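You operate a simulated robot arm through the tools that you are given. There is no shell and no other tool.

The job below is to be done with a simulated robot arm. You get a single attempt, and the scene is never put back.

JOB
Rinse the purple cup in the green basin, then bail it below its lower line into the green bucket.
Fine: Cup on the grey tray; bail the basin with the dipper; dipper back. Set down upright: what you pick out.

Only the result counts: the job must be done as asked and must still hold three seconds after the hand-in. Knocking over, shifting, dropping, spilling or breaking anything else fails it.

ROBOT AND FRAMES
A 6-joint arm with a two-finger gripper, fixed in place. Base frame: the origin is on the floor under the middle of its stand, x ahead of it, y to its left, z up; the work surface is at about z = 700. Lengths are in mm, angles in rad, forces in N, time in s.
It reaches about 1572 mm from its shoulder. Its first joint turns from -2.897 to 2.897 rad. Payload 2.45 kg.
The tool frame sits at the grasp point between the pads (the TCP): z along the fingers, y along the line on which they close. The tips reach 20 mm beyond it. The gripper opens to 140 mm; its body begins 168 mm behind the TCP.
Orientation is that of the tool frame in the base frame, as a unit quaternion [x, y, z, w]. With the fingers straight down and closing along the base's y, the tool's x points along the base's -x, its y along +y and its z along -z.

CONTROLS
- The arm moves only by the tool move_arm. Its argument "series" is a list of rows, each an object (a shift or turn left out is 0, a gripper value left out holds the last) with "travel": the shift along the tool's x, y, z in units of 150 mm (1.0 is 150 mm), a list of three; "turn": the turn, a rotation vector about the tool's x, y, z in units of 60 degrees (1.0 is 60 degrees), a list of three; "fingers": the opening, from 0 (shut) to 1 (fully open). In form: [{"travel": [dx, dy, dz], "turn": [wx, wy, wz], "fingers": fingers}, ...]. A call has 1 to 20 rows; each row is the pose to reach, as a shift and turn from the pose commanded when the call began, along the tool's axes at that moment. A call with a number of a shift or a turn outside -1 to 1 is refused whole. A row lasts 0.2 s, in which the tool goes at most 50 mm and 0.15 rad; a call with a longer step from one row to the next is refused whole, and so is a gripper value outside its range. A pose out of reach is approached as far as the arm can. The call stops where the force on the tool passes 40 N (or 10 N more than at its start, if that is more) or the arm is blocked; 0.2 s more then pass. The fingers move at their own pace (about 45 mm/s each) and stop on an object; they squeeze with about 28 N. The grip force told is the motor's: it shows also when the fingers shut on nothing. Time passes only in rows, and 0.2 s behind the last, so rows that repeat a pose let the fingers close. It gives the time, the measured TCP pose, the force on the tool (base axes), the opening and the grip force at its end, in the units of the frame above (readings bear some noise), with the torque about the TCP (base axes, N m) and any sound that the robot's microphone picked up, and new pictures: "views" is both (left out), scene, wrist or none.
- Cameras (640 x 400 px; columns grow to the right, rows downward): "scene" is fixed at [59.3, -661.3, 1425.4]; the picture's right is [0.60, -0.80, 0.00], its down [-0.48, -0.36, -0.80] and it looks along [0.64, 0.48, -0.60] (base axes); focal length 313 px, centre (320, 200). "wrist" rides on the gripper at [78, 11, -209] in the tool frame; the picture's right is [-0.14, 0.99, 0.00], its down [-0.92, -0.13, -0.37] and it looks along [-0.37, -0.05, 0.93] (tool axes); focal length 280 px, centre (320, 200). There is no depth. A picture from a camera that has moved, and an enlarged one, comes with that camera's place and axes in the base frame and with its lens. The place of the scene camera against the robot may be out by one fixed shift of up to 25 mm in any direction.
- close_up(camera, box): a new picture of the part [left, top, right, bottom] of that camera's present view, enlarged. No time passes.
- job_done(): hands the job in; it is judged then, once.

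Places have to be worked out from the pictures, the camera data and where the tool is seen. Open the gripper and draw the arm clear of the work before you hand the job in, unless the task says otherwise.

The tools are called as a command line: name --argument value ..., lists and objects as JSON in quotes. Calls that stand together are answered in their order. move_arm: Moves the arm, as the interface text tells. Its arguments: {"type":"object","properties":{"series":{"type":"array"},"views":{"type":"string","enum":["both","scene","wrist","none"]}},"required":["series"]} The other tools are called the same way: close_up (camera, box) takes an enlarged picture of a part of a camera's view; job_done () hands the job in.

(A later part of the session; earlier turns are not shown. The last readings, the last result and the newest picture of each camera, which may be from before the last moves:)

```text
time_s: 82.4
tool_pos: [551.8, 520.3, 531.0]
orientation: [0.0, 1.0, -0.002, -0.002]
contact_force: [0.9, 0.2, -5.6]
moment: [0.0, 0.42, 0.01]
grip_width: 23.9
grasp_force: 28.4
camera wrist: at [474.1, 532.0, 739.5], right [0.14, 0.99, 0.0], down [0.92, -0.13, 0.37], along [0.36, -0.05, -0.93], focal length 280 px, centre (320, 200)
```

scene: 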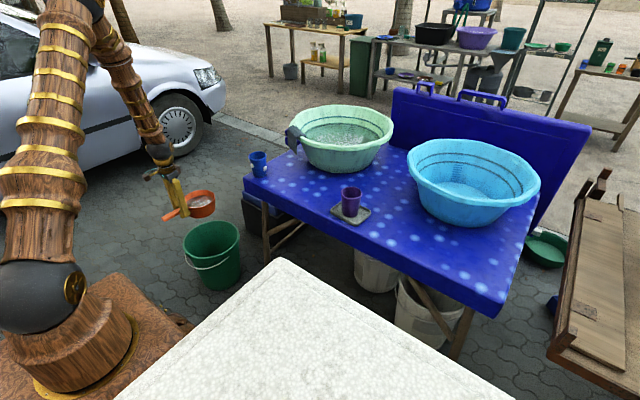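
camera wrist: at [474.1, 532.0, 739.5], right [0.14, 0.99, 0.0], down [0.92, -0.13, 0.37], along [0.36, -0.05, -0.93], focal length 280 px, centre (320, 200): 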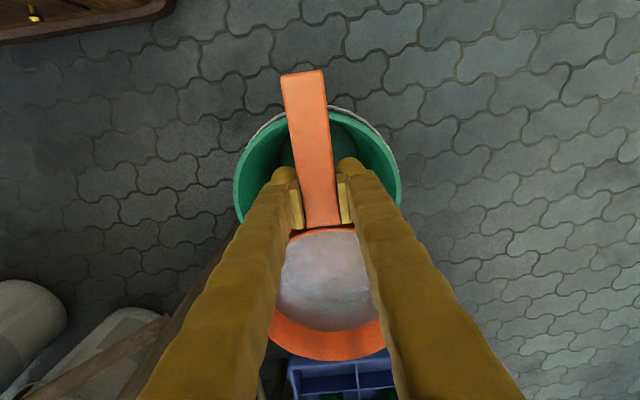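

Bowl is above the bucket centre (≈(640,507)). I lower another 50 mm and begin rolling the dipper slowly to pour, wrist on the -y side.

move_arm --series '[{"travel": [0, 0, 0.05]}, {"travel": [0, 0, 0.14]}, {"travel": [0, 0, 0.23], "turn": [-0.04, 0, 0]}, {"travel": [0, 0, 0.3], "turn": [-0.1, 0, 0]}, {"travel": [0, 0, 0.33], "turn": [-0.17, 0, 0]}, {"travel": [0, 0, 0.33], "turn": [-0.24, 0, 0]}, {"travel": [0, 0, 0.33], "turn": [-0.3, 0, 0]}, {"travel": [0, 0, 0.33], "turn": [-0.36, 0, 0]}, {"travel": [0, 0, 0.33], "turn": [-0.42, 0, 0]}, {"travel": [0, 0, 0.33], "turn": [-0.48, 0, 0]}, {"travel": [0, 0, 0.33], "turn": [-0.54, 0, 0]}, {"travel": [0, 0, 0.33], "turn": [-0.6, 0, 0]}, {"travel": [0, 0, 0.33], "turn": [-0.66, 0, 0]}, {"travel": [0, 0, 0.33], "turn": [-0.72, 0, 0]}, {"travel": [0, 0, 0.33], "turn": [-0.78, 0, 0]}, {"travel": [0, 0, 0.33], "turn": [-0.84, 0, 0]}, {"travel": [0, 0, 0.33], "turn": [-0.9, 0, 0]}, {"travel": [0, 0, 0.33], "turn": [-0.96, 0, 0]}]' --views "both"

close_up --camera "scene" --box '[120, 140, 280, 310]'

```text
time_s: 86.2
tool_pos: [551.0, 521.0, 481.1]
orientation: [0.001, 0.878, 0.48, -0.002]
contact_force: [0.3, -0.4, -2.5]
moment: [-0.05, 0.14, 0.01]
grip_width: 24.3
grasp_force: 28.5
out of reach, approached as far as the arm can: row 4, 5, 6
camera wrist: at [473.1, 350.6, 603.5], right [0.14, 0.53, 0.83], down [0.92, -0.38, 0.09], along [0.36, 0.76, -0.54], focal length 280 px, centre (320, 200)
```

scene: 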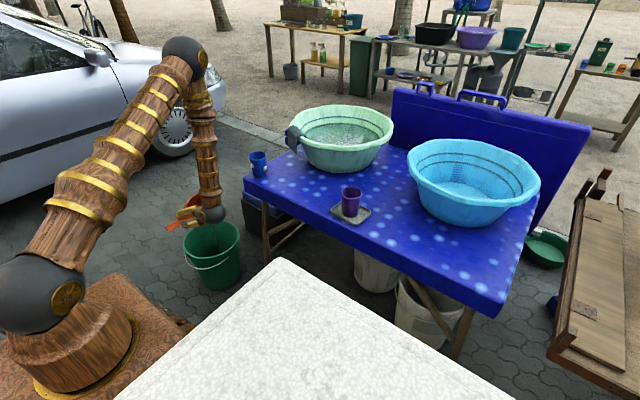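
wrist: 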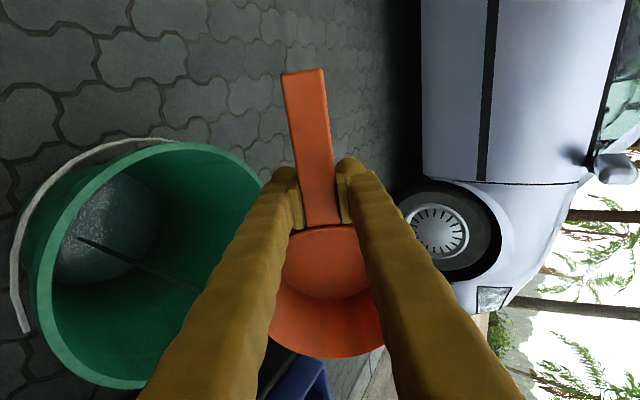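

```text
2.35 times, centred on (200, 225) of scene
camera zoom: at [59.3, -661.3, 1425.4], right [0.6, -0.8, 0.0], down [-0.48, -0.36, -0.8], along [0.64, 0.48, -0.6], focal length 737 px, centre (602, 141)
```

zoom: 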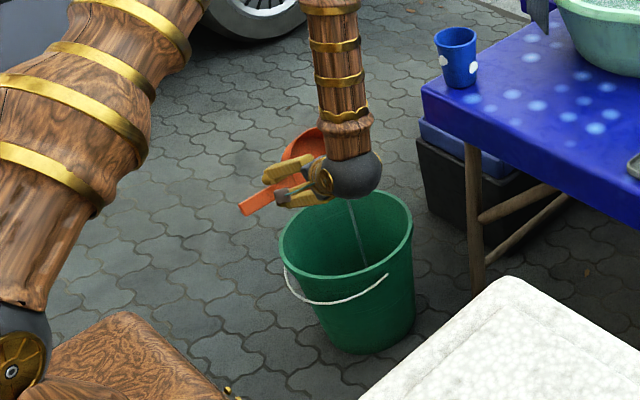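

Water is streaming into the bucket (load down to ~-2.5 N). I roll further to about 97° and hold so the bowl drains.

move_arm --series '[{"turn": [-0.06, 0, 0]}, {"turn": [-0.13, 0, 0]}, {"turn": [-0.2, 0, 0]}, {"turn": [-0.27, 0, 0]}, {"turn": [-0.34, 0, 0]}, {"turn": [-0.41, 0, 0]}, {"turn": [-0.48, 0, 0]}, {"turn": [-0.55, 0, 0]}, {"turn": [-0.61, 0, 0]}, {"turn": [-0.667, 0, 0]}, {"turn": [-0.667, 0, 0]}, {"turn": [-0.667, 0, 0]}, {"turn": [-0.667, 0, 0]}, {"turn": [-0.667, 0, 0]}]' --views "both"

close_up --camera "scene" --box '[120, 140, 280, 310]'

```text
time_s: 89.2
tool_pos: [551.8, 520.3, 481.8]
orientation: [0.0, 0.66, 0.751, -0.002]
contact_force: [-0.1, 0.3, -2.3]
moment: [0.01, 0.09, -0.03]
grip_width: 23.9
grasp_force: 27.9
camera wrist: at [473.1, 312.4, 465.7], right [0.14, -0.13, 0.98], down [0.92, -0.35, -0.18], along [0.36, 0.93, 0.07], focal length 280 px, centre (320, 200)
```

scene: 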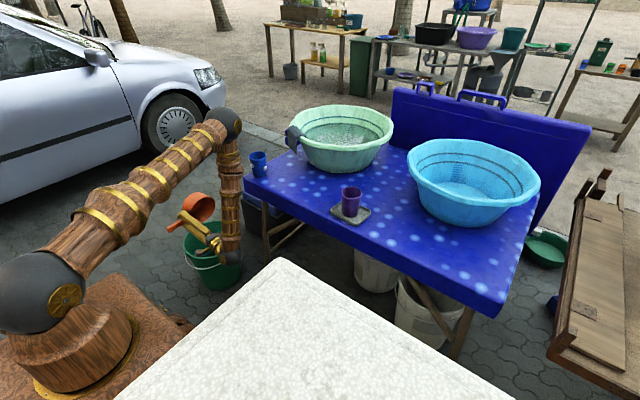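
wrist: 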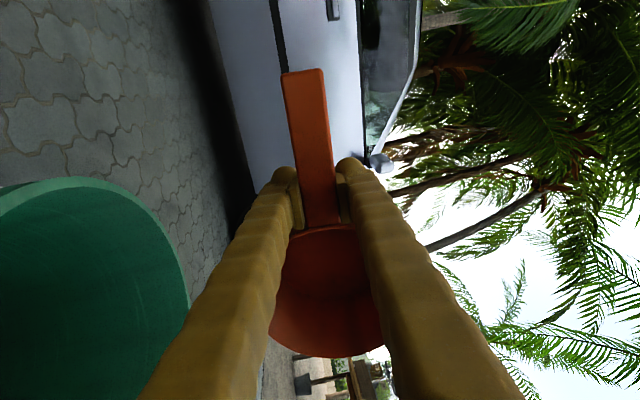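

```text
2.35 times, centred on (200, 225) of scene
camera zoom: at [59.3, -661.3, 1425.4], right [0.6, -0.8, 0.0], down [-0.48, -0.36, -0.8], along [0.64, 0.48, -0.6], focal length 737 px, centre (602, 141)
```

zoom: 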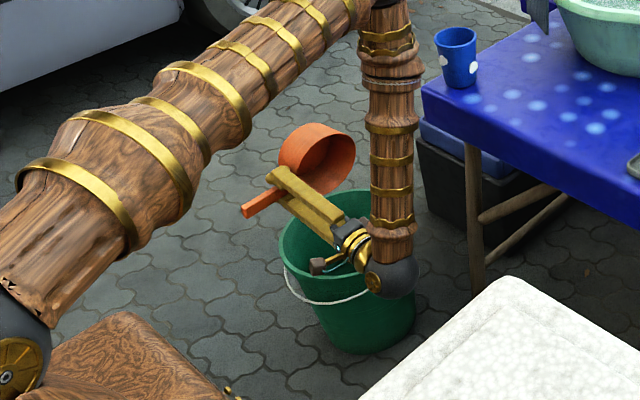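

The bowl is drained into the bucket. I roll the empty dipper back upright while rising.

move_arm --series '[{"travel": [0, 0.04, 0], "turn": [0.06, 0, 0]}, {"travel": [0, 0.12, 0], "turn": [0.17, 0, 0]}, {"travel": [0, 0.22, 0], "turn": [0.29, 0, 0]}, {"travel": [0, 0.32, 0], "turn": [0.41, 0, 0]}, {"travel": [0, 0.42, 0], "turn": [0.53, 0, 0]}, {"travel": [0, 0.52, 0], "turn": [0.65, 0, 0]}, {"travel": [0, 0.6, 0], "turn": [0.77, 0, 0]}, {"travel": [0, 0.64, 0], "turn": [0.88, 0, 0]}, {"travel": [0, 0.64, 0], "turn": [0.96, 0, 0]}]' --views "both"

close_up --camera "scene" --box '[120, 140, 280, 310]'

```text
time_s: 91.2
tool_pos: [549.9, 509.5, 576.5]
orientation: [0.001, 0.941, 0.34, -0.001]
contact_force: [-0.5, -0.5, -0.9]
moment: [-0.04, 0.11, -0.02]
grip_width: 24.1
grasp_force: 28.1
camera wrist: at [472.7, 384.1, 745.0], right [0.14, 0.76, 0.63], down [0.92, -0.33, 0.2], along [0.36, 0.55, -0.75], focal length 280 px, centre (320, 200)
```

scene: 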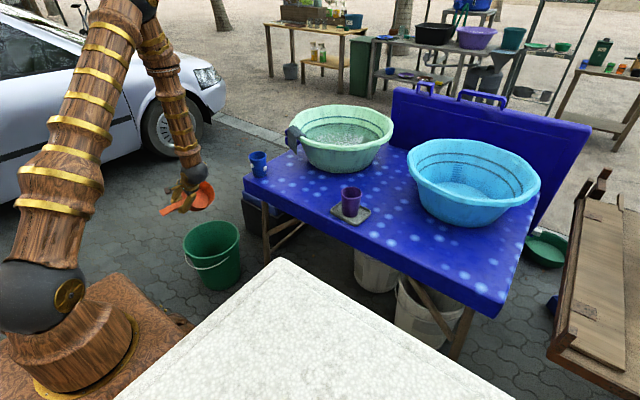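
wrist: 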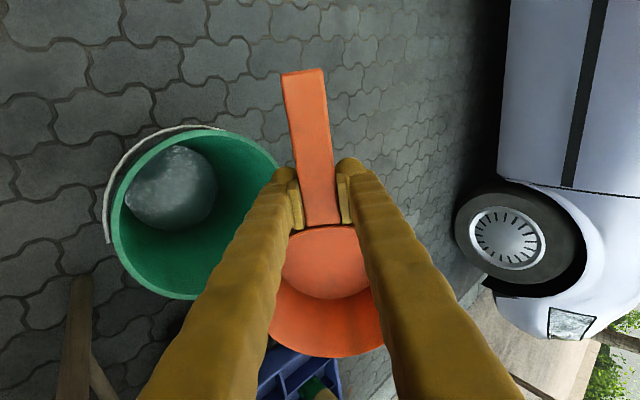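

```text
2.35 times, centred on (200, 225) of scene
camera zoom: at [59.3, -661.3, 1425.4], right [0.6, -0.8, 0.0], down [-0.48, -0.36, -0.8], along [0.64, 0.48, -0.6], focal length 737 px, centre (602, 141)
```

zoom: 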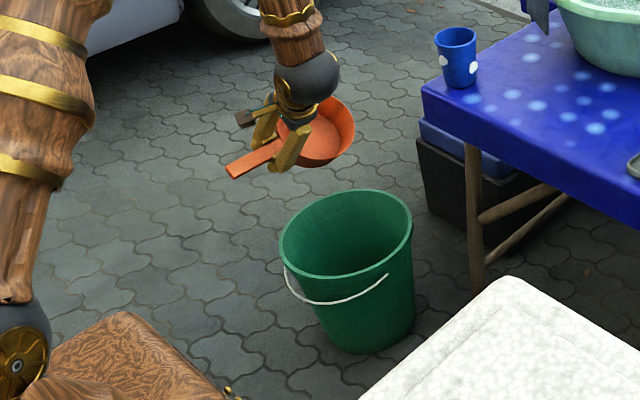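

Water is in the bucket, the dipper is empty, nothing spilled. I level the dipper and keep rising.

move_arm --series '[{"travel": [0, 0.04, -0.05], "turn": [0.05, 0, 0]}, {"travel": [0, 0.1, -0.12], "turn": [0.14, 0, 0]}, {"travel": [0, 0.18, -0.22], "turn": [0.24, 0, 0]}, {"travel": [0, 0.27, -0.32], "turn": [0.34, 0, 0]}, {"travel": [0, 0.36, -0.43], "turn": [0.44, 0, 0]}, {"travel": [0, 0.44, -0.53], "turn": [0.53, 0, 0]}, {"travel": [0, 0.5, -0.6], "turn": [0.61, 0, 0]}, {"travel": [0, 0.512, -0.614], "turn": [0.663, 0, 0]}, {"travel": [0, 0.512, -0.614], "turn": [0.663, 0, 0]}]' --views "wrist"

```text
time_s: 93.2
tool_pos: [554.3, 508.0, 697.8]
orientation: [0.001, 1.0, -0.001, -0.002]
contact_force: [0.8, -0.2, -0.6]
moment: [0.03, 0.11, 0.02]
grip_width: 24.1
grasp_force: 28.2
camera wrist: at [476.3, 520.0, 905.6], right [0.14, 0.99, 0.0], down [0.92, -0.13, 0.37], along [0.36, -0.05, -0.93], focal length 280 px, centre (320, 200)
```

wrist: 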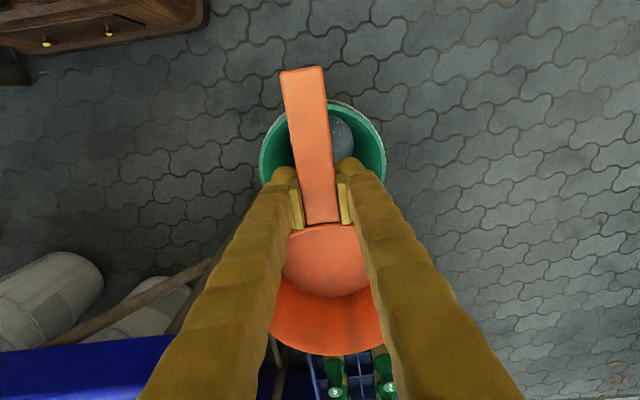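

Back upright with no reach problems at this height. I return the empty dipper to the basin, rising over the table edge and cup.

move_arm --series '[{"travel": [-0.03, -0.03, -0.08]}, {"travel": [-0.13, -0.115, -0.22]}, {"travel": [-0.29, -0.26, -0.4]}, {"travel": [-0.46, -0.41, -0.58]}, {"travel": [-0.63, -0.56, -0.75]}, {"travel": [-0.78, -0.69, -0.9]}, {"travel": [-0.867, -0.767, -1.0]}]' --views "none"

move_arm --series '[{"travel": [-0.05, -0.045, -0.08]}, {"travel": [-0.17, -0.15, -0.22]}, {"travel": [-0.34, -0.3, -0.42]}, {"travel": [-0.52, -0.46, -0.6]}, {"travel": [-0.7, -0.62, -0.76]}, {"travel": [-0.82, -0.72, -0.86]}, {"travel": [-0.867, -0.767, -0.9]}]' --views "none"

move_arm --series '[{"travel": [-0.05, -0.045, 0]}, {"travel": [-0.17, -0.15, 0]}, {"travel": [-0.34, -0.3, 0]}, {"travel": [-0.52, -0.46, 0]}, {"travel": [-0.7, -0.62, 0]}, {"travel": [-0.82, -0.72, 0]}, {"travel": [-0.867, -0.767, 0]}]' --views "both"

```text
time_s: 94.8
tool_pos: [682.9, 397.6, 846.6]
orientation: [0.0, 1.0, 0.0, -0.002]
contact_force: [0.3, 0.1, -1.7]
moment: [0.01, 0.09, 0.0]
grip_width: 24.1
grasp_force: 27.6
```

```text
time_s: 96.4
tool_pos: [813.6, 277.2, 981.0]
orientation: [-0.002, 1.0, 0.0, -0.002]
contact_force: [-0.5, -0.3, -0.7]
moment: [-0.03, 0.09, 0.0]
grip_width: 23.9
grasp_force: 27.6
```

```text
time_s: 98.0
tool_pos: [942.7, 165.0, 980.6]
orientation: [-0.001, 1.0, 0.0, -0.002]
contact_force: [-0.2, 0.0, -2.4]
moment: [0.03, 0.09, 0.02]
grip_width: 23.9
grasp_force: 27.9
camera wrist: at [864.2, 175.1, 1189.0], right [0.14, 0.99, 0.0], down [0.92, -0.13, 0.37], along [0.36, -0.05, -0.93], focal length 280 px, centre (320, 200)
```

scene: 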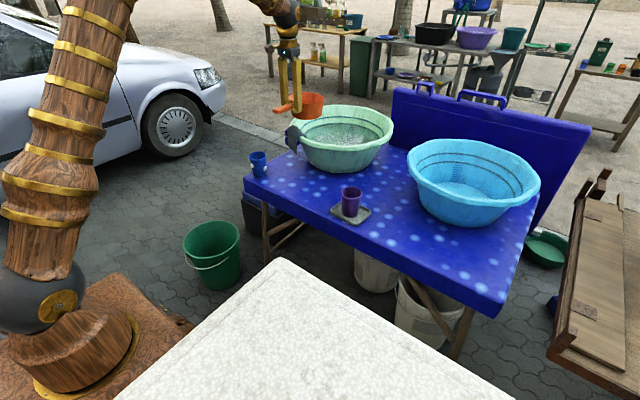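
wrist: 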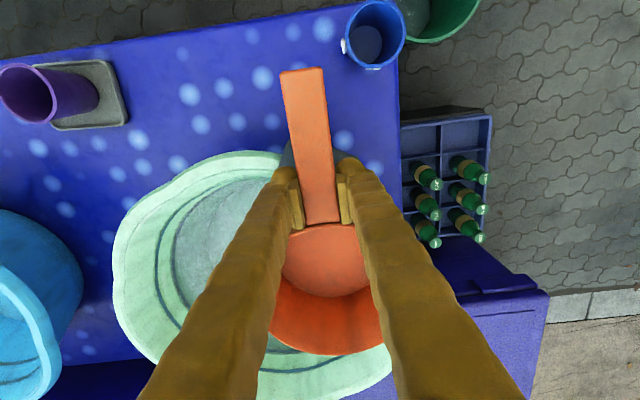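

I go back over the basin, pitch the lip down 25° again, then lower a bit deeper than before (the level has dropped ~5 mm).

move_arm --series '[{"travel": [-0.05, -0.04, 0]}, {"travel": [-0.2, -0.16, 0]}, {"travel": [-0.4, -0.32, 0]}, {"travel": [-0.6, -0.48, 0], "turn": [0, 0.03, 0]}, {"travel": [-0.76, -0.61, 0], "turn": [0, 0.1, 0]}, {"travel": [-0.85, -0.68, 0], "turn": [0, 0.18, 0]}, {"travel": [-0.867, -0.693, 0], "turn": [0, 0.27, 0]}, {"travel": [-0.867, -0.693, 0], "turn": [0, 0.35, 0]}, {"travel": [-0.867, -0.693, 0], "turn": [0, 0.417, 0]}, {"travel": [-0.867, -0.693, 0], "turn": [0, 0.417, 0]}]' --views "wrist"

close_up --camera "scene" --box '[300, 100, 400, 170]'

```text
time_s: 100.2
tool_pos: [1074.0, 59.6, 980.2]
orientation: [-0.001, 0.976, 0.0, -0.217]
contact_force: [-0.3, -0.2, -1.8]
moment: [0.02, 0.1, 0.04]
grip_width: 24.1
grasp_force: 28.0
camera wrist: at [1091.6, 69.9, 1202.5], right [0.12, 0.99, -0.06], down [0.99, -0.13, -0.06], along [-0.06, -0.05, -1.0], focal length 280 px, centre (320, 200)
```

wrist: 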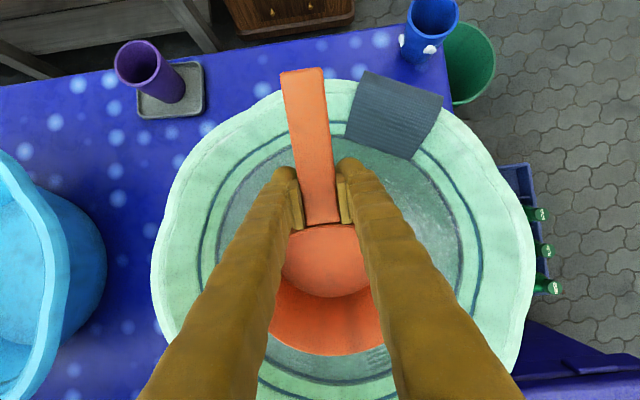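

```text
5.71 times, centred on (350, 135) of scene
camera zoom: at [59.3, -661.3, 1425.4], right [0.6, -0.8, 0.0], down [-0.48, -0.36, -0.8], along [0.64, 0.48, -0.6], focal length 1789 px, centre (149, 571)
```

zoom: 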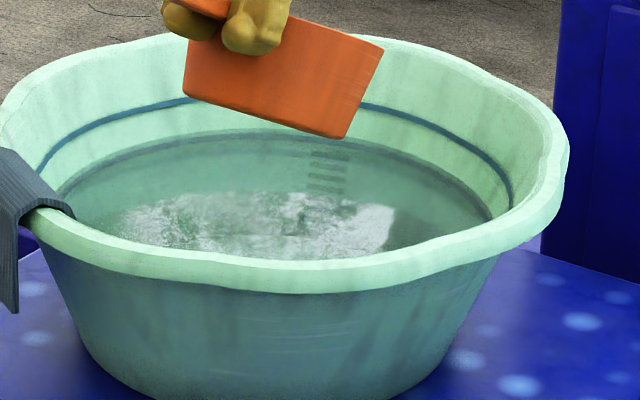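

The water edge now almost coincides with the lower line. I lower for the second scoop.

move_arm --series '[{"travel": [-0.03, 0, 0.065]}, {"travel": [-0.09, 0, 0.19]}, {"travel": [-0.16, 0, 0.34]}, {"travel": [-0.23, 0, 0.49]}, {"travel": [-0.29, 0, 0.62]}, {"travel": [-0.34, 0, 0.73]}, {"travel": [-0.38, 0, 0.82]}, {"travel": [-0.406, 0, 0.876]}, {"travel": [-0.406, 0, 0.876]}, {"travel": [-0.406, 0, 0.876]}]' --views "both"

close_up --camera "wrist" --box '[180, 160, 460, 400]'

```text
time_s: 102.4
tool_pos: [1072.1, 61.4, 835.6]
orientation: [-0.001, 0.976, 0.0, -0.219]
contact_force: [-0.1, -0.4, -7.8]
moment: [-0.01, 0.38, 0.01]
grip_width: 24.0
grasp_force: 27.7
camera wrist: at [1090.4, 71.8, 1057.1], right [0.12, 0.99, -0.06], down [0.99, -0.13, -0.06], along [-0.07, -0.05, -1.0], focal length 280 px, centre (320, 200)
```

scene: 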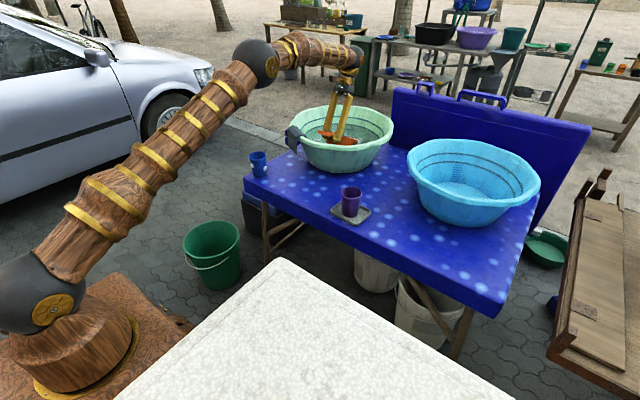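
wrist: 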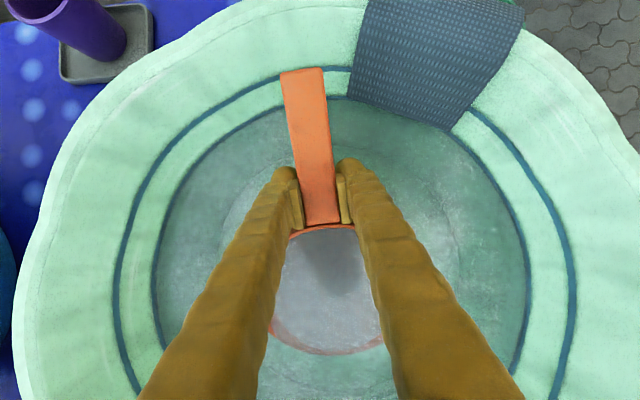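

```text
1.67 times, centred on (320, 280) of wrist
camera zoom: at [1090.4, 71.8, 1057.1], right [0.12, 0.99, -0.06], down [0.99, -0.13, -0.06], along [-0.07, -0.05, -1.0], focal length 467 px, centre (320, 67)
```

zoom: 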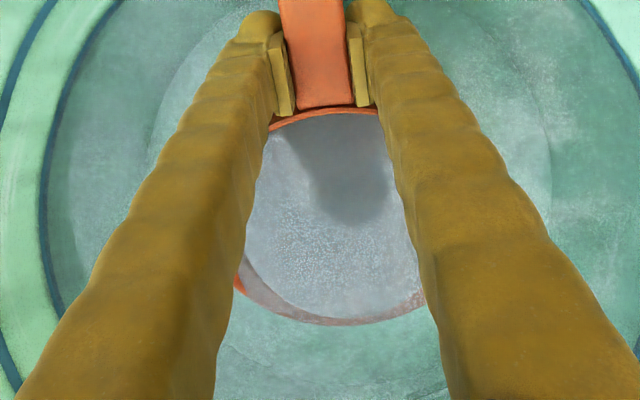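

Now about 0.65 kg loaded. I level the dipper slowly and raise.

move_arm --series '[{"turn": [0, -0.03, 0]}, {"travel": [0.003, 0, -0.006], "turn": [0, -0.08, 0]}, {"travel": [0.008, 0, -0.018], "turn": [0, -0.13, 0]}, {"travel": [0.014, 0, -0.03], "turn": [0, -0.18, 0]}, {"travel": [0.022, 0, -0.048], "turn": [0, -0.23, 0]}, {"travel": [0.03, 0, -0.065], "turn": [0, -0.28, 0]}, {"travel": [0.038, 0, -0.082], "turn": [0, -0.33, 0]}, {"travel": [0.046, 0, -0.1], "turn": [0, -0.37, 0]}, {"travel": [0.052, 0, -0.112], "turn": [0, -0.4, 0]}, {"travel": [0.056, 0, -0.12], "turn": [0, -0.421, 0]}, {"travel": [0.056, 0, -0.12], "turn": [0, -0.421, 0]}]' --views "both"

close_up --camera "scene" --box '[280, 80, 410, 180]'

close_up --camera "wrist" --box '[220, 40, 440, 380]'

```text
time_s: 104.8
tool_pos: [1073.6, 59.9, 855.1]
orientation: [0.0, 1.0, 0.0, 0.0]
contact_force: [-0.4, -0.2, -7.0]
moment: [0.0, 0.47, 0.06]
grip_width: 24.1
grasp_force: 28.1
camera wrist: at [994.9, 70.4, 1063.9], right [0.14, 0.99, 0.0], down [0.92, -0.13, 0.37], along [0.37, -0.05, -0.93], focal length 280 px, centre (320, 200)
```

scene: 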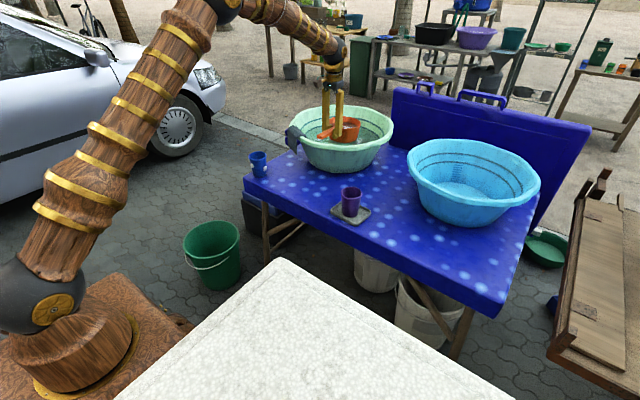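
wrist: 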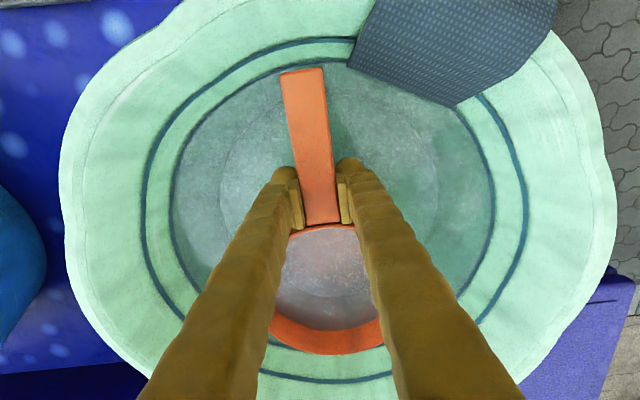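

```text
4.00 times, centred on (345, 130) of scene
camera zoom: at [59.3, -661.3, 1425.4], right [0.6, -0.8, 0.0], down [-0.48, -0.36, -0.8], along [0.64, 0.48, -0.6], focal length 1252 px, centre (220, 480)
```

zoom: 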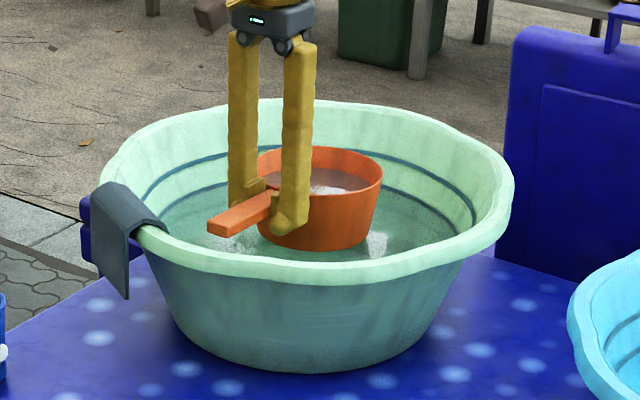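

```text
1.18 times, centred on (330, 210) of wrist
camera zoom: at [994.9, 70.4, 1063.9], right [0.14, 0.99, 0.0], down [0.92, -0.13, 0.37], along [0.37, -0.05, -0.93], focal length 330 px, centre (308, 188)
```

zoom: 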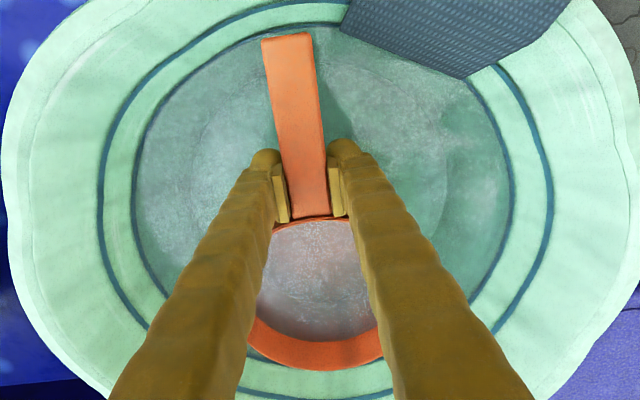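

Level, ~0.6 kg aboard, grip steady. I raise and carry it level towards the bucket along the same path.

move_arm --series '[{"travel": [0, 0, -0.03]}, {"travel": [0, 0, -0.1]}, {"travel": [0, 0, -0.2]}, {"travel": [0, 0, -0.32]}, {"travel": [0, 0, -0.45]}, {"travel": [0, 0, -0.58]}, {"travel": [0, 0, -0.7]}, {"travel": [0, 0, -0.79]}, {"travel": [0, 0, -0.84]}, {"travel": [0, 0, -0.84]}]' --views "scene"

move_arm --series '[{"travel": [0.026, 0.023, 0]}, {"travel": [0.087, 0.076, 0]}, {"travel": [0.18, 0.158, 0]}, {"travel": [0.295, 0.258, 0]}, {"travel": [0.416, 0.364, 0]}, {"travel": [0.54, 0.47, 0]}, {"travel": [0.66, 0.577, 0]}, {"travel": [0.763, 0.667, 0]}, {"travel": [0.832, 0.727, 0]}, {"travel": [0.867, 0.758, 0]}]' --views "wrist"

move_arm --series '[{"travel": [0.026, 0.023, 0]}, {"travel": [0.087, 0.076, 0]}, {"travel": [0.18, 0.158, 0]}, {"travel": [0.295, 0.258, 0]}, {"travel": [0.416, 0.364, 0]}, {"travel": [0.54, 0.47, 0]}, {"travel": [0.66, 0.577, 0]}, {"travel": [0.763, 0.667, 0]}, {"travel": [0.832, 0.727, 0]}, {"travel": [0.867, 0.758, 0]}]' --views "wrist"

```text
time_s: 107.0
tool_pos: [1072.0, 56.7, 981.8]
orientation: [0.0, 1.0, 0.0, 0.0]
contact_force: [0.0, -0.9, -7.1]
moment: [-0.01, 0.51, 0.01]
grip_width: 23.8
grasp_force: 27.5
```

scene: 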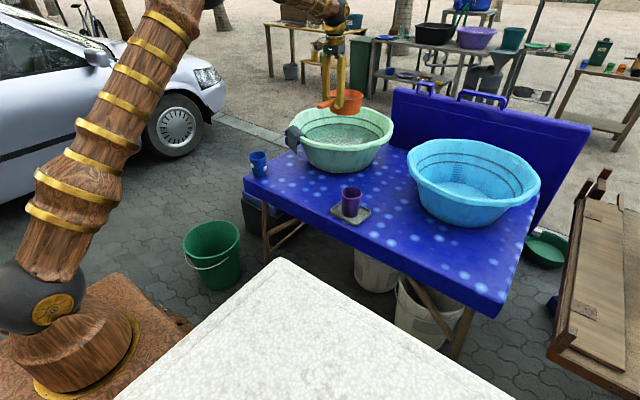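

```text
time_s: 109.2
tool_pos: [943.1, 173.4, 979.8]
orientation: [0.0, 1.0, 0.0, 0.001]
contact_force: [-0.1, -0.6, -6.3]
moment: [0.02, 0.49, -0.02]
grip_width: 24.1
grasp_force: 28.6
camera wrist: at [864.6, 184.1, 1189.0], right [0.14, 0.99, 0.0], down [0.92, -0.13, 0.37], along [0.37, -0.05, -0.93], focal length 280 px, centre (320, 200)
```

wrist: 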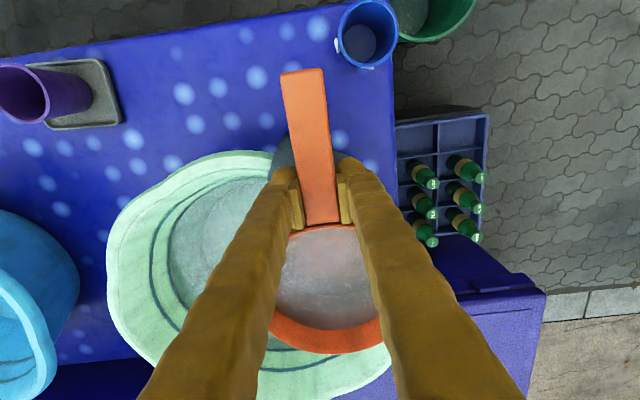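

```text
time_s: 111.4
tool_pos: [812.0, 286.3, 982.5]
orientation: [0.001, 1.0, 0.001, -0.001]
contact_force: [0.3, 0.0, -6.9]
moment: [0.0, 0.47, -0.01]
grip_width: 24.0
grasp_force: 28.3
camera wrist: at [733.1, 298.2, 1189.5], right [0.14, 0.99, 0.0], down [0.92, -0.13, 0.37], along [0.37, -0.05, -0.93], focal length 280 px, centre (320, 200)
```

wrist: 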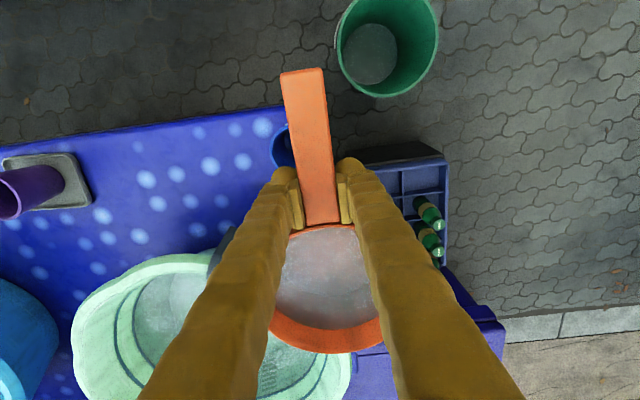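

Steady. I continue over the bucket and begin descending.

move_arm --series '[{"travel": [0.026, 0.023, 0]}, {"travel": [0.087, 0.076, 0]}, {"travel": [0.18, 0.158, 0]}, {"travel": [0.295, 0.258, 0]}, {"travel": [0.416, 0.364, 0]}, {"travel": [0.54, 0.47, 0]}, {"travel": [0.66, 0.577, 0]}, {"travel": [0.763, 0.667, 0]}, {"travel": [0.832, 0.727, 0]}, {"travel": [0.867, 0.758, 0]}]' --views "none"

move_arm --series '[{"travel": [0.026, 0.023, 0.03]}, {"travel": [0.087, 0.077, 0.1]}, {"travel": [0.18, 0.16, 0.21]}, {"travel": [0.295, 0.26, 0.34]}, {"travel": [0.416, 0.37, 0.48]}, {"travel": [0.54, 0.475, 0.62]}, {"travel": [0.66, 0.58, 0.76]}, {"travel": [0.763, 0.675, 0.88]}, {"travel": [0.832, 0.736, 0.96]}, {"travel": [0.86, 0.767, 1.0]}]' --views "none"

move_arm --series '[{"travel": [0, 0, 0.03]}, {"travel": [0, 0, 0.1]}, {"travel": [0, 0, 0.22]}, {"travel": [0, 0, 0.36]}, {"travel": [0, 0, 0.51]}, {"travel": [0, 0, 0.66]}, {"travel": [0, 0, 0.8]}, {"travel": [0, 0, 0.91]}, {"travel": [0, 0, 0.98]}, {"travel": [0, 0, 1.0]}]' --views "both"

```text
time_s: 113.6
tool_pos: [682.4, 400.8, 982.0]
orientation: [0.0, 1.0, -0.001, -0.001]
contact_force: [-0.7, -0.3, -6.9]
moment: [-0.03, 0.49, 0.03]
grip_width: 24.1
grasp_force: 28.4
```

```text
time_s: 115.8
tool_pos: [554.4, 518.3, 832.6]
orientation: [0.0, 1.0, 0.001, 0.0]
contact_force: [-0.4, -0.5, -6.0]
moment: [-0.01, 0.45, -0.01]
grip_width: 24.0
grasp_force: 28.3
```

```text
time_s: 118.0
tool_pos: [554.9, 515.7, 680.8]
orientation: [0.0, 1.0, 0.0, 0.0]
contact_force: [0.2, 0.1, -6.8]
moment: [0.01, 0.47, 0.03]
grip_width: 24.0
grasp_force: 27.8
camera wrist: at [476.4, 526.7, 889.3], right [0.14, 0.99, 0.0], down [0.92, -0.13, 0.37], along [0.37, -0.05, -0.93], focal length 280 px, centre (320, 200)
```

scene: 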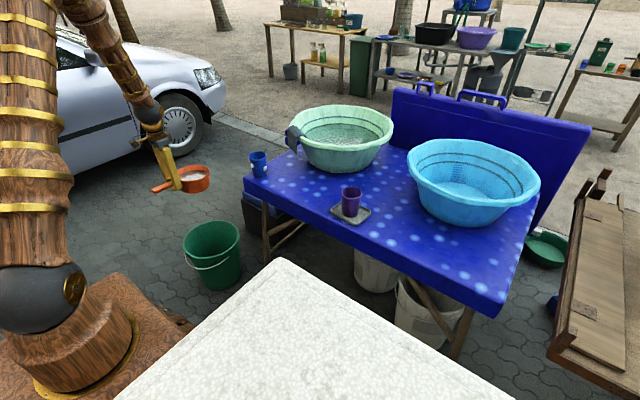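
wrist: 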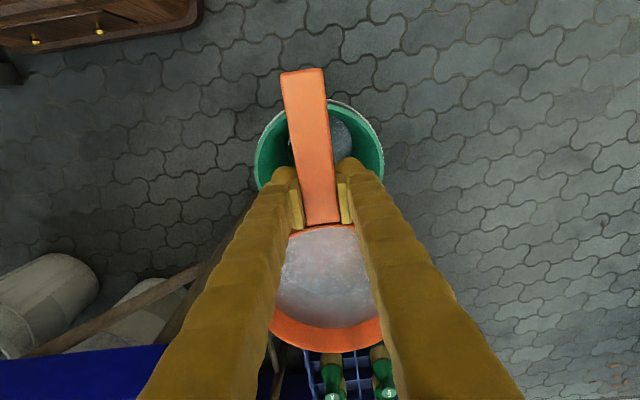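

I lower further with a slight 15° roll (below the spill angle) so the wrist avoids the awkward alignment it passed last time.

move_arm --series '[{"travel": [0, 0, 0.03], "turn": [-0.03, 0, 0]}, {"travel": [0, 0, 0.08], "turn": [-0.08, 0, 0]}, {"travel": [0, 0, 0.15], "turn": [-0.14, 0, 0]}, {"travel": [0, 0, 0.24], "turn": [-0.2, 0, 0]}, {"travel": [0, 0, 0.35], "turn": [-0.24, 0, 0]}, {"travel": [0, 0, 0.47], "turn": [-0.26, 0, 0]}, {"travel": [0, 0, 0.6], "turn": [-0.26, 0, 0]}, {"travel": [0, 0, 0.73], "turn": [-0.26, 0, 0]}, {"travel": [0, 0, 0.85], "turn": [-0.26, 0, 0]}, {"travel": [0, 0, 0.94], "turn": [-0.26, 0, 0]}, {"travel": [0, 0, 1.0], "turn": [-0.26, 0, 0]}]' --views "both"

```text
time_s: 120.4
tool_pos: [553.1, 515.4, 530.1]
orientation: [0.0, 0.991, 0.136, -0.001]
contact_force: [0.3, 0.2, -7.6]
moment: [-0.07, 0.45, 0.01]
grip_width: 23.9
grasp_force: 28.4
camera wrist: at [475.0, 469.7, 734.3], right [0.14, 0.95, 0.27], down [0.92, -0.22, 0.32], along [0.37, 0.2, -0.91], focal length 280 px, centre (320, 200)
```

scene: 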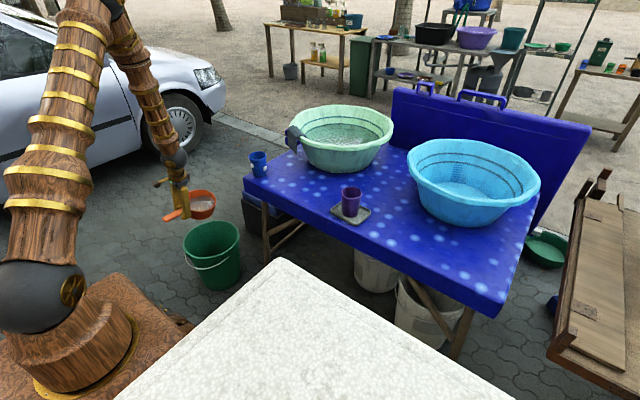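
wrist: 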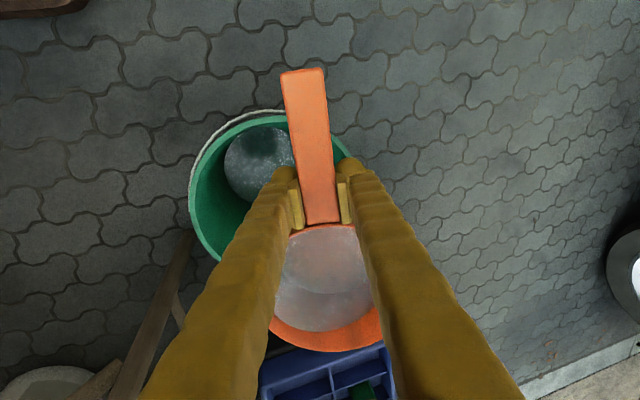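

No reach warnings this time, and no water lost. I lower 50 mm and pour slowly.

move_arm --series '[{"travel": [0, -0.02, 0.07], "turn": [-0.01, 0, 0]}, {"travel": [0, -0.05, 0.17], "turn": [-0.03, 0, 0]}, {"travel": [0, -0.08, 0.27], "turn": [-0.07, 0, 0]}, {"travel": [0, -0.09, 0.321], "turn": [-0.12, 0, 0]}, {"travel": [0, -0.09, 0.321], "turn": [-0.18, 0, 0]}, {"travel": [0, -0.09, 0.321], "turn": [-0.24, 0, 0]}, {"travel": [0, -0.09, 0.321], "turn": [-0.3, 0, 0]}, {"travel": [0, -0.09, 0.321], "turn": [-0.36, 0, 0]}, {"travel": [0, -0.09, 0.321], "turn": [-0.42, 0, 0]}, {"travel": [0, -0.09, 0.321], "turn": [-0.48, 0, 0]}, {"travel": [0, -0.09, 0.321], "turn": [-0.54, 0, 0]}, {"travel": [0, -0.09, 0.321], "turn": [-0.6, 0, 0]}, {"travel": [0, -0.09, 0.321], "turn": [-0.66, 0, 0]}, {"travel": [0, -0.09, 0.321], "turn": [-0.72, 0, 0]}, {"travel": [0, -0.09, 0.321], "turn": [-0.78, 0, 0]}, {"travel": [0, -0.09, 0.321], "turn": [-0.84, 0, 0]}]' --views "both"

move_arm --series '[{"turn": [-0.06, 0, 0]}, {"turn": [-0.13, 0, 0]}, {"turn": [-0.2, 0, 0]}, {"turn": [-0.27, 0, 0]}, {"turn": [-0.34, 0, 0]}, {"turn": [-0.41, 0, 0]}, {"turn": [-0.47, 0, 0]}, {"turn": [-0.52, 0, 0]}, {"turn": [-0.52, 0, 0]}, {"turn": [-0.52, 0, 0]}, {"turn": [-0.52, 0, 0]}, {"turn": [-0.52, 0, 0]}]' --views "both"

```text
time_s: 123.8
tool_pos: [554.6, 515.9, 482.2]
orientation: [0.001, 0.838, 0.546, 0.0]
contact_force: [0.0, -0.9, -0.9]
moment: [-0.06, 0.09, -0.04]
grip_width: 24.0
grasp_force: 27.7
camera wrist: at [475.3, 329.2, 575.4], right [0.14, 0.4, 0.91], down [0.92, -0.39, 0.03], along [0.36, 0.83, -0.42], focal length 280 px, centre (320, 200)
```

scene: 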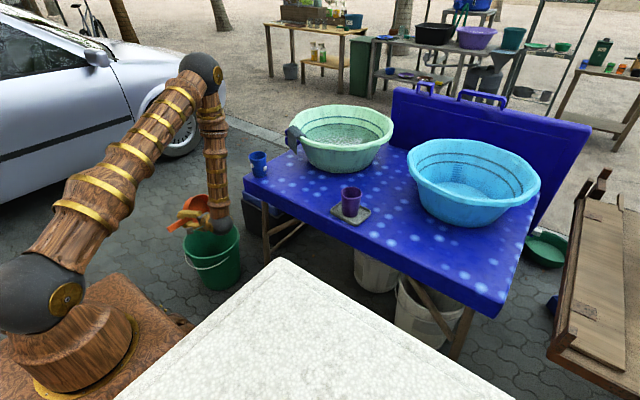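
wrist: 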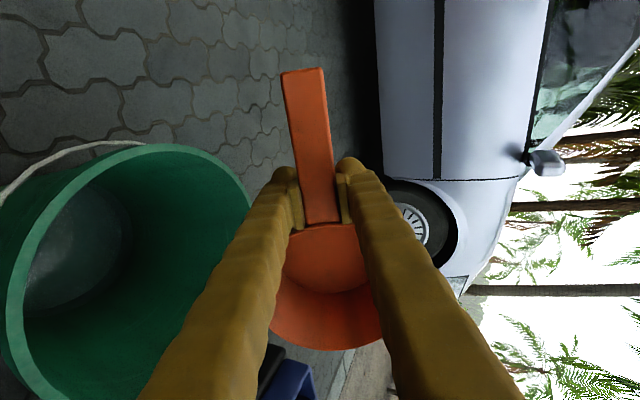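

```text
time_s: 126.4
tool_pos: [552.9, 516.2, 480.9]
orientation: [-0.001, 0.662, 0.75, 0.0]
contact_force: [0.1, 0.2, -1.6]
moment: [-0.05, 0.12, 0.0]
grip_width: 24.1
grasp_force: 28.3
camera wrist: at [475.2, 307.1, 465.3], right [0.14, -0.12, 0.98], down [0.92, -0.35, -0.17], along [0.36, 0.93, 0.07], focal length 280 px, centre (320, 200)
```

scene: 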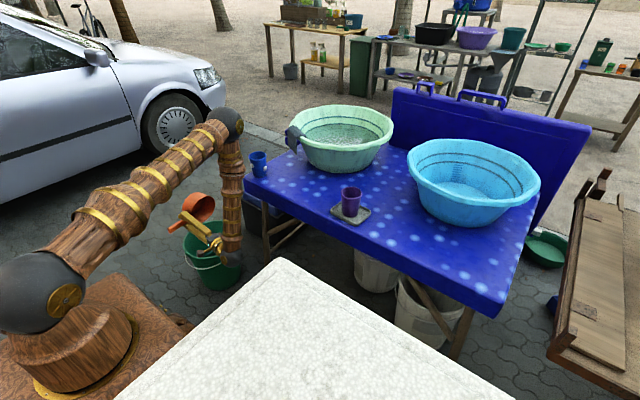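
wrist: 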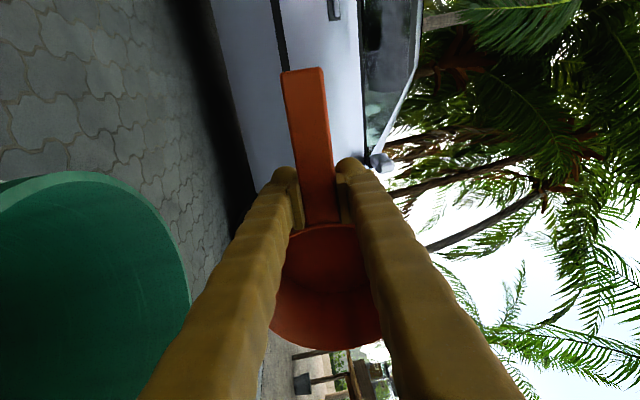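

Second load poured. I roll back upright while rising, and check the basin level.

move_arm --series '[{"travel": [0, 0.04, 0], "turn": [0.06, 0, 0]}, {"travel": [0, 0.12, 0], "turn": [0.17, 0, 0]}, {"travel": [0, 0.22, 0], "turn": [0.29, 0, 0]}, {"travel": [0, 0.32, 0], "turn": [0.41, 0, 0]}, {"travel": [0, 0.42, 0], "turn": [0.53, 0, 0]}, {"travel": [0, 0.52, 0], "turn": [0.65, 0, 0]}, {"travel": [0, 0.6, 0], "turn": [0.77, 0, 0]}, {"travel": [0, 0.64, 0], "turn": [0.88, 0, 0]}, {"travel": [0, 0.64, 0], "turn": [0.96, 0, 0]}]' --views "none"

move_arm --series '[{"travel": [0, 0.04, -0.05], "turn": [0.05, 0, 0]}, {"travel": [0, 0.1, -0.12], "turn": [0.14, 0, 0]}, {"travel": [0, 0.18, -0.22], "turn": [0.24, 0, 0]}, {"travel": [0, 0.27, -0.32], "turn": [0.34, 0, 0]}, {"travel": [0, 0.36, -0.43], "turn": [0.44, 0, 0]}, {"travel": [0, 0.44, -0.53], "turn": [0.53, 0, 0]}, {"travel": [0, 0.5, -0.6], "turn": [0.61, 0, 0]}, {"travel": [0, 0.512, -0.614], "turn": [0.66, 0, 0]}, {"travel": [0, 0.512, -0.614], "turn": [0.66, 0, 0]}]' --views "both"

close_up --camera "scene" --box '[285, 95, 400, 180]'

close_up --camera "scene" --box '[150, 180, 290, 320]'

```text
time_s: 128.4
tool_pos: [554.9, 502.8, 576.3]
orientation: [-0.001, 0.941, 0.339, 0.0]
contact_force: [-0.8, 0.4, -1.5]
moment: [0.01, 0.05, -0.03]
grip_width: 24.1
grasp_force: 27.9
```

```text
time_s: 130.4
tool_pos: [554.0, 503.3, 696.0]
orientation: [0.0, 1.0, 0.0, 0.0]
contact_force: [0.7, -0.5, -0.6]
moment: [0.0, 0.11, -0.01]
grip_width: 24.6
grasp_force: 28.1
camera wrist: at [475.9, 514.0, 905.2], right [0.14, 0.99, 0.0], down [0.92, -0.13, 0.37], along [0.37, -0.05, -0.93], focal length 280 px, centre (320, 200)
```

scene: 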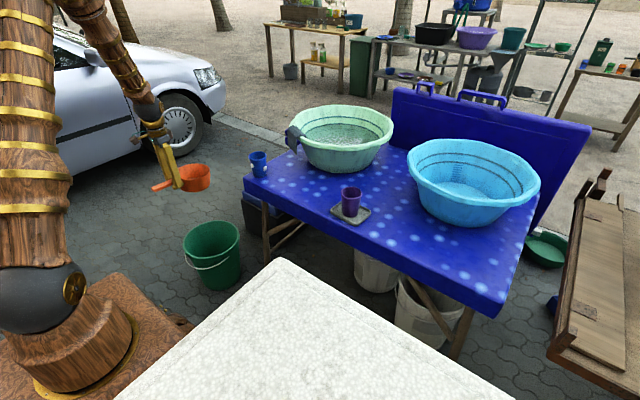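
wrist: 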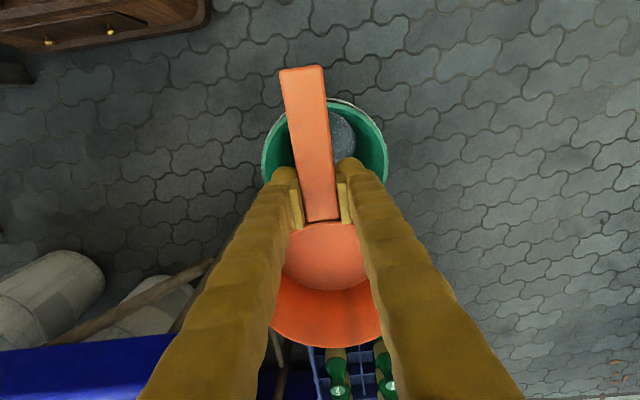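

```text
4.71 times, centred on (342, 138) of scene
camera zoom: at [59.3, -661.3, 1425.4], right [0.6, -0.8, 0.0], down [-0.48, -0.36, -0.8], along [0.64, 0.48, -0.6], focal length 1473 px, centre (214, 494)
```

zoom: 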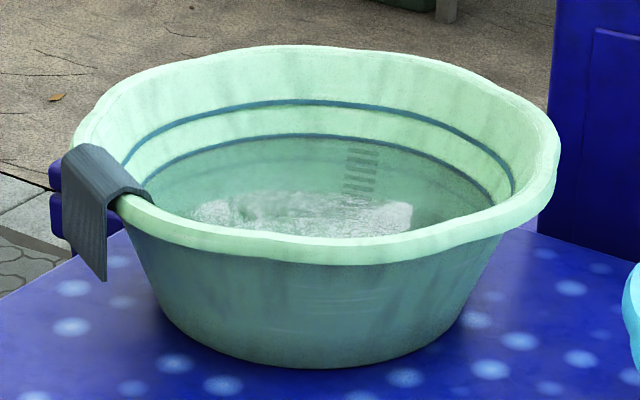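

```text
2.86 times, centred on (220, 250) of scene
camera zoom: at [59.3, -661.3, 1425.4], right [0.6, -0.8, 0.0], down [-0.48, -0.36, -0.8], along [0.64, 0.48, -0.6], focal length 894 px, centre (606, 57)
```

zoom: 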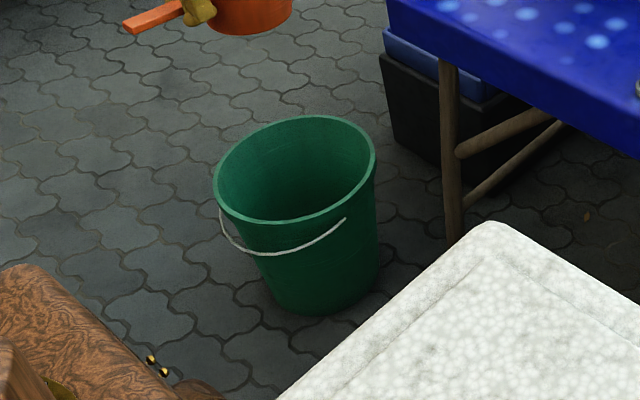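

close_up --camera "scene" --box '[140, 130, 220, 200]'

close_up --camera "wrist" --box '[240, 40, 420, 370]'

```text
5.71 times, centred on (180, 165) of scene
camera zoom: at [59.3, -661.3, 1425.4], right [0.6, -0.8, 0.0], down [-0.48, -0.36, -0.8], along [0.64, 0.48, -0.6], focal length 1789 px, centre (1120, 400)
```

zoom: 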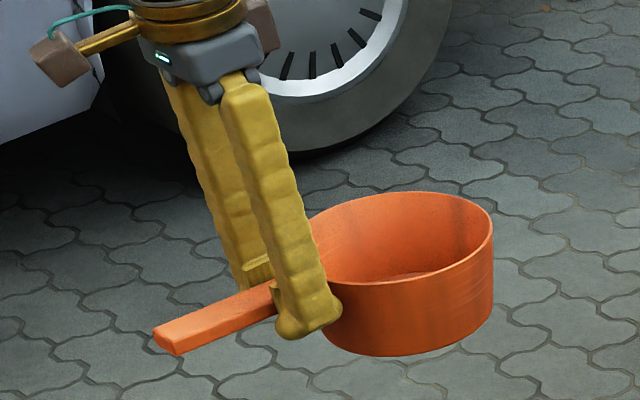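

```text
1.21 times, centred on (330, 205) of wrist
camera zoom: at [475.9, 514.0, 905.2], right [0.14, 0.99, 0.0], down [0.92, -0.13, 0.37], along [0.37, -0.05, -0.93], focal length 340 px, centre (308, 194)
```

zoom: 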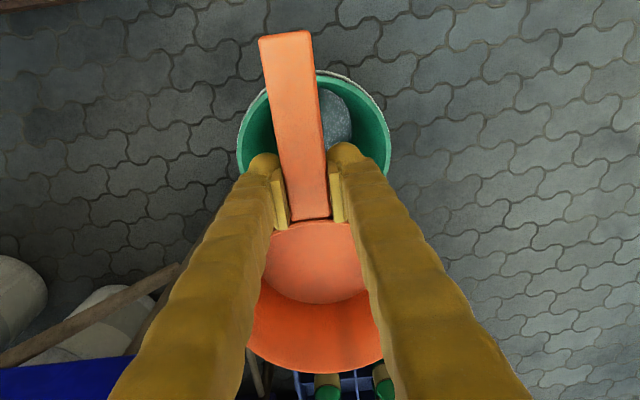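

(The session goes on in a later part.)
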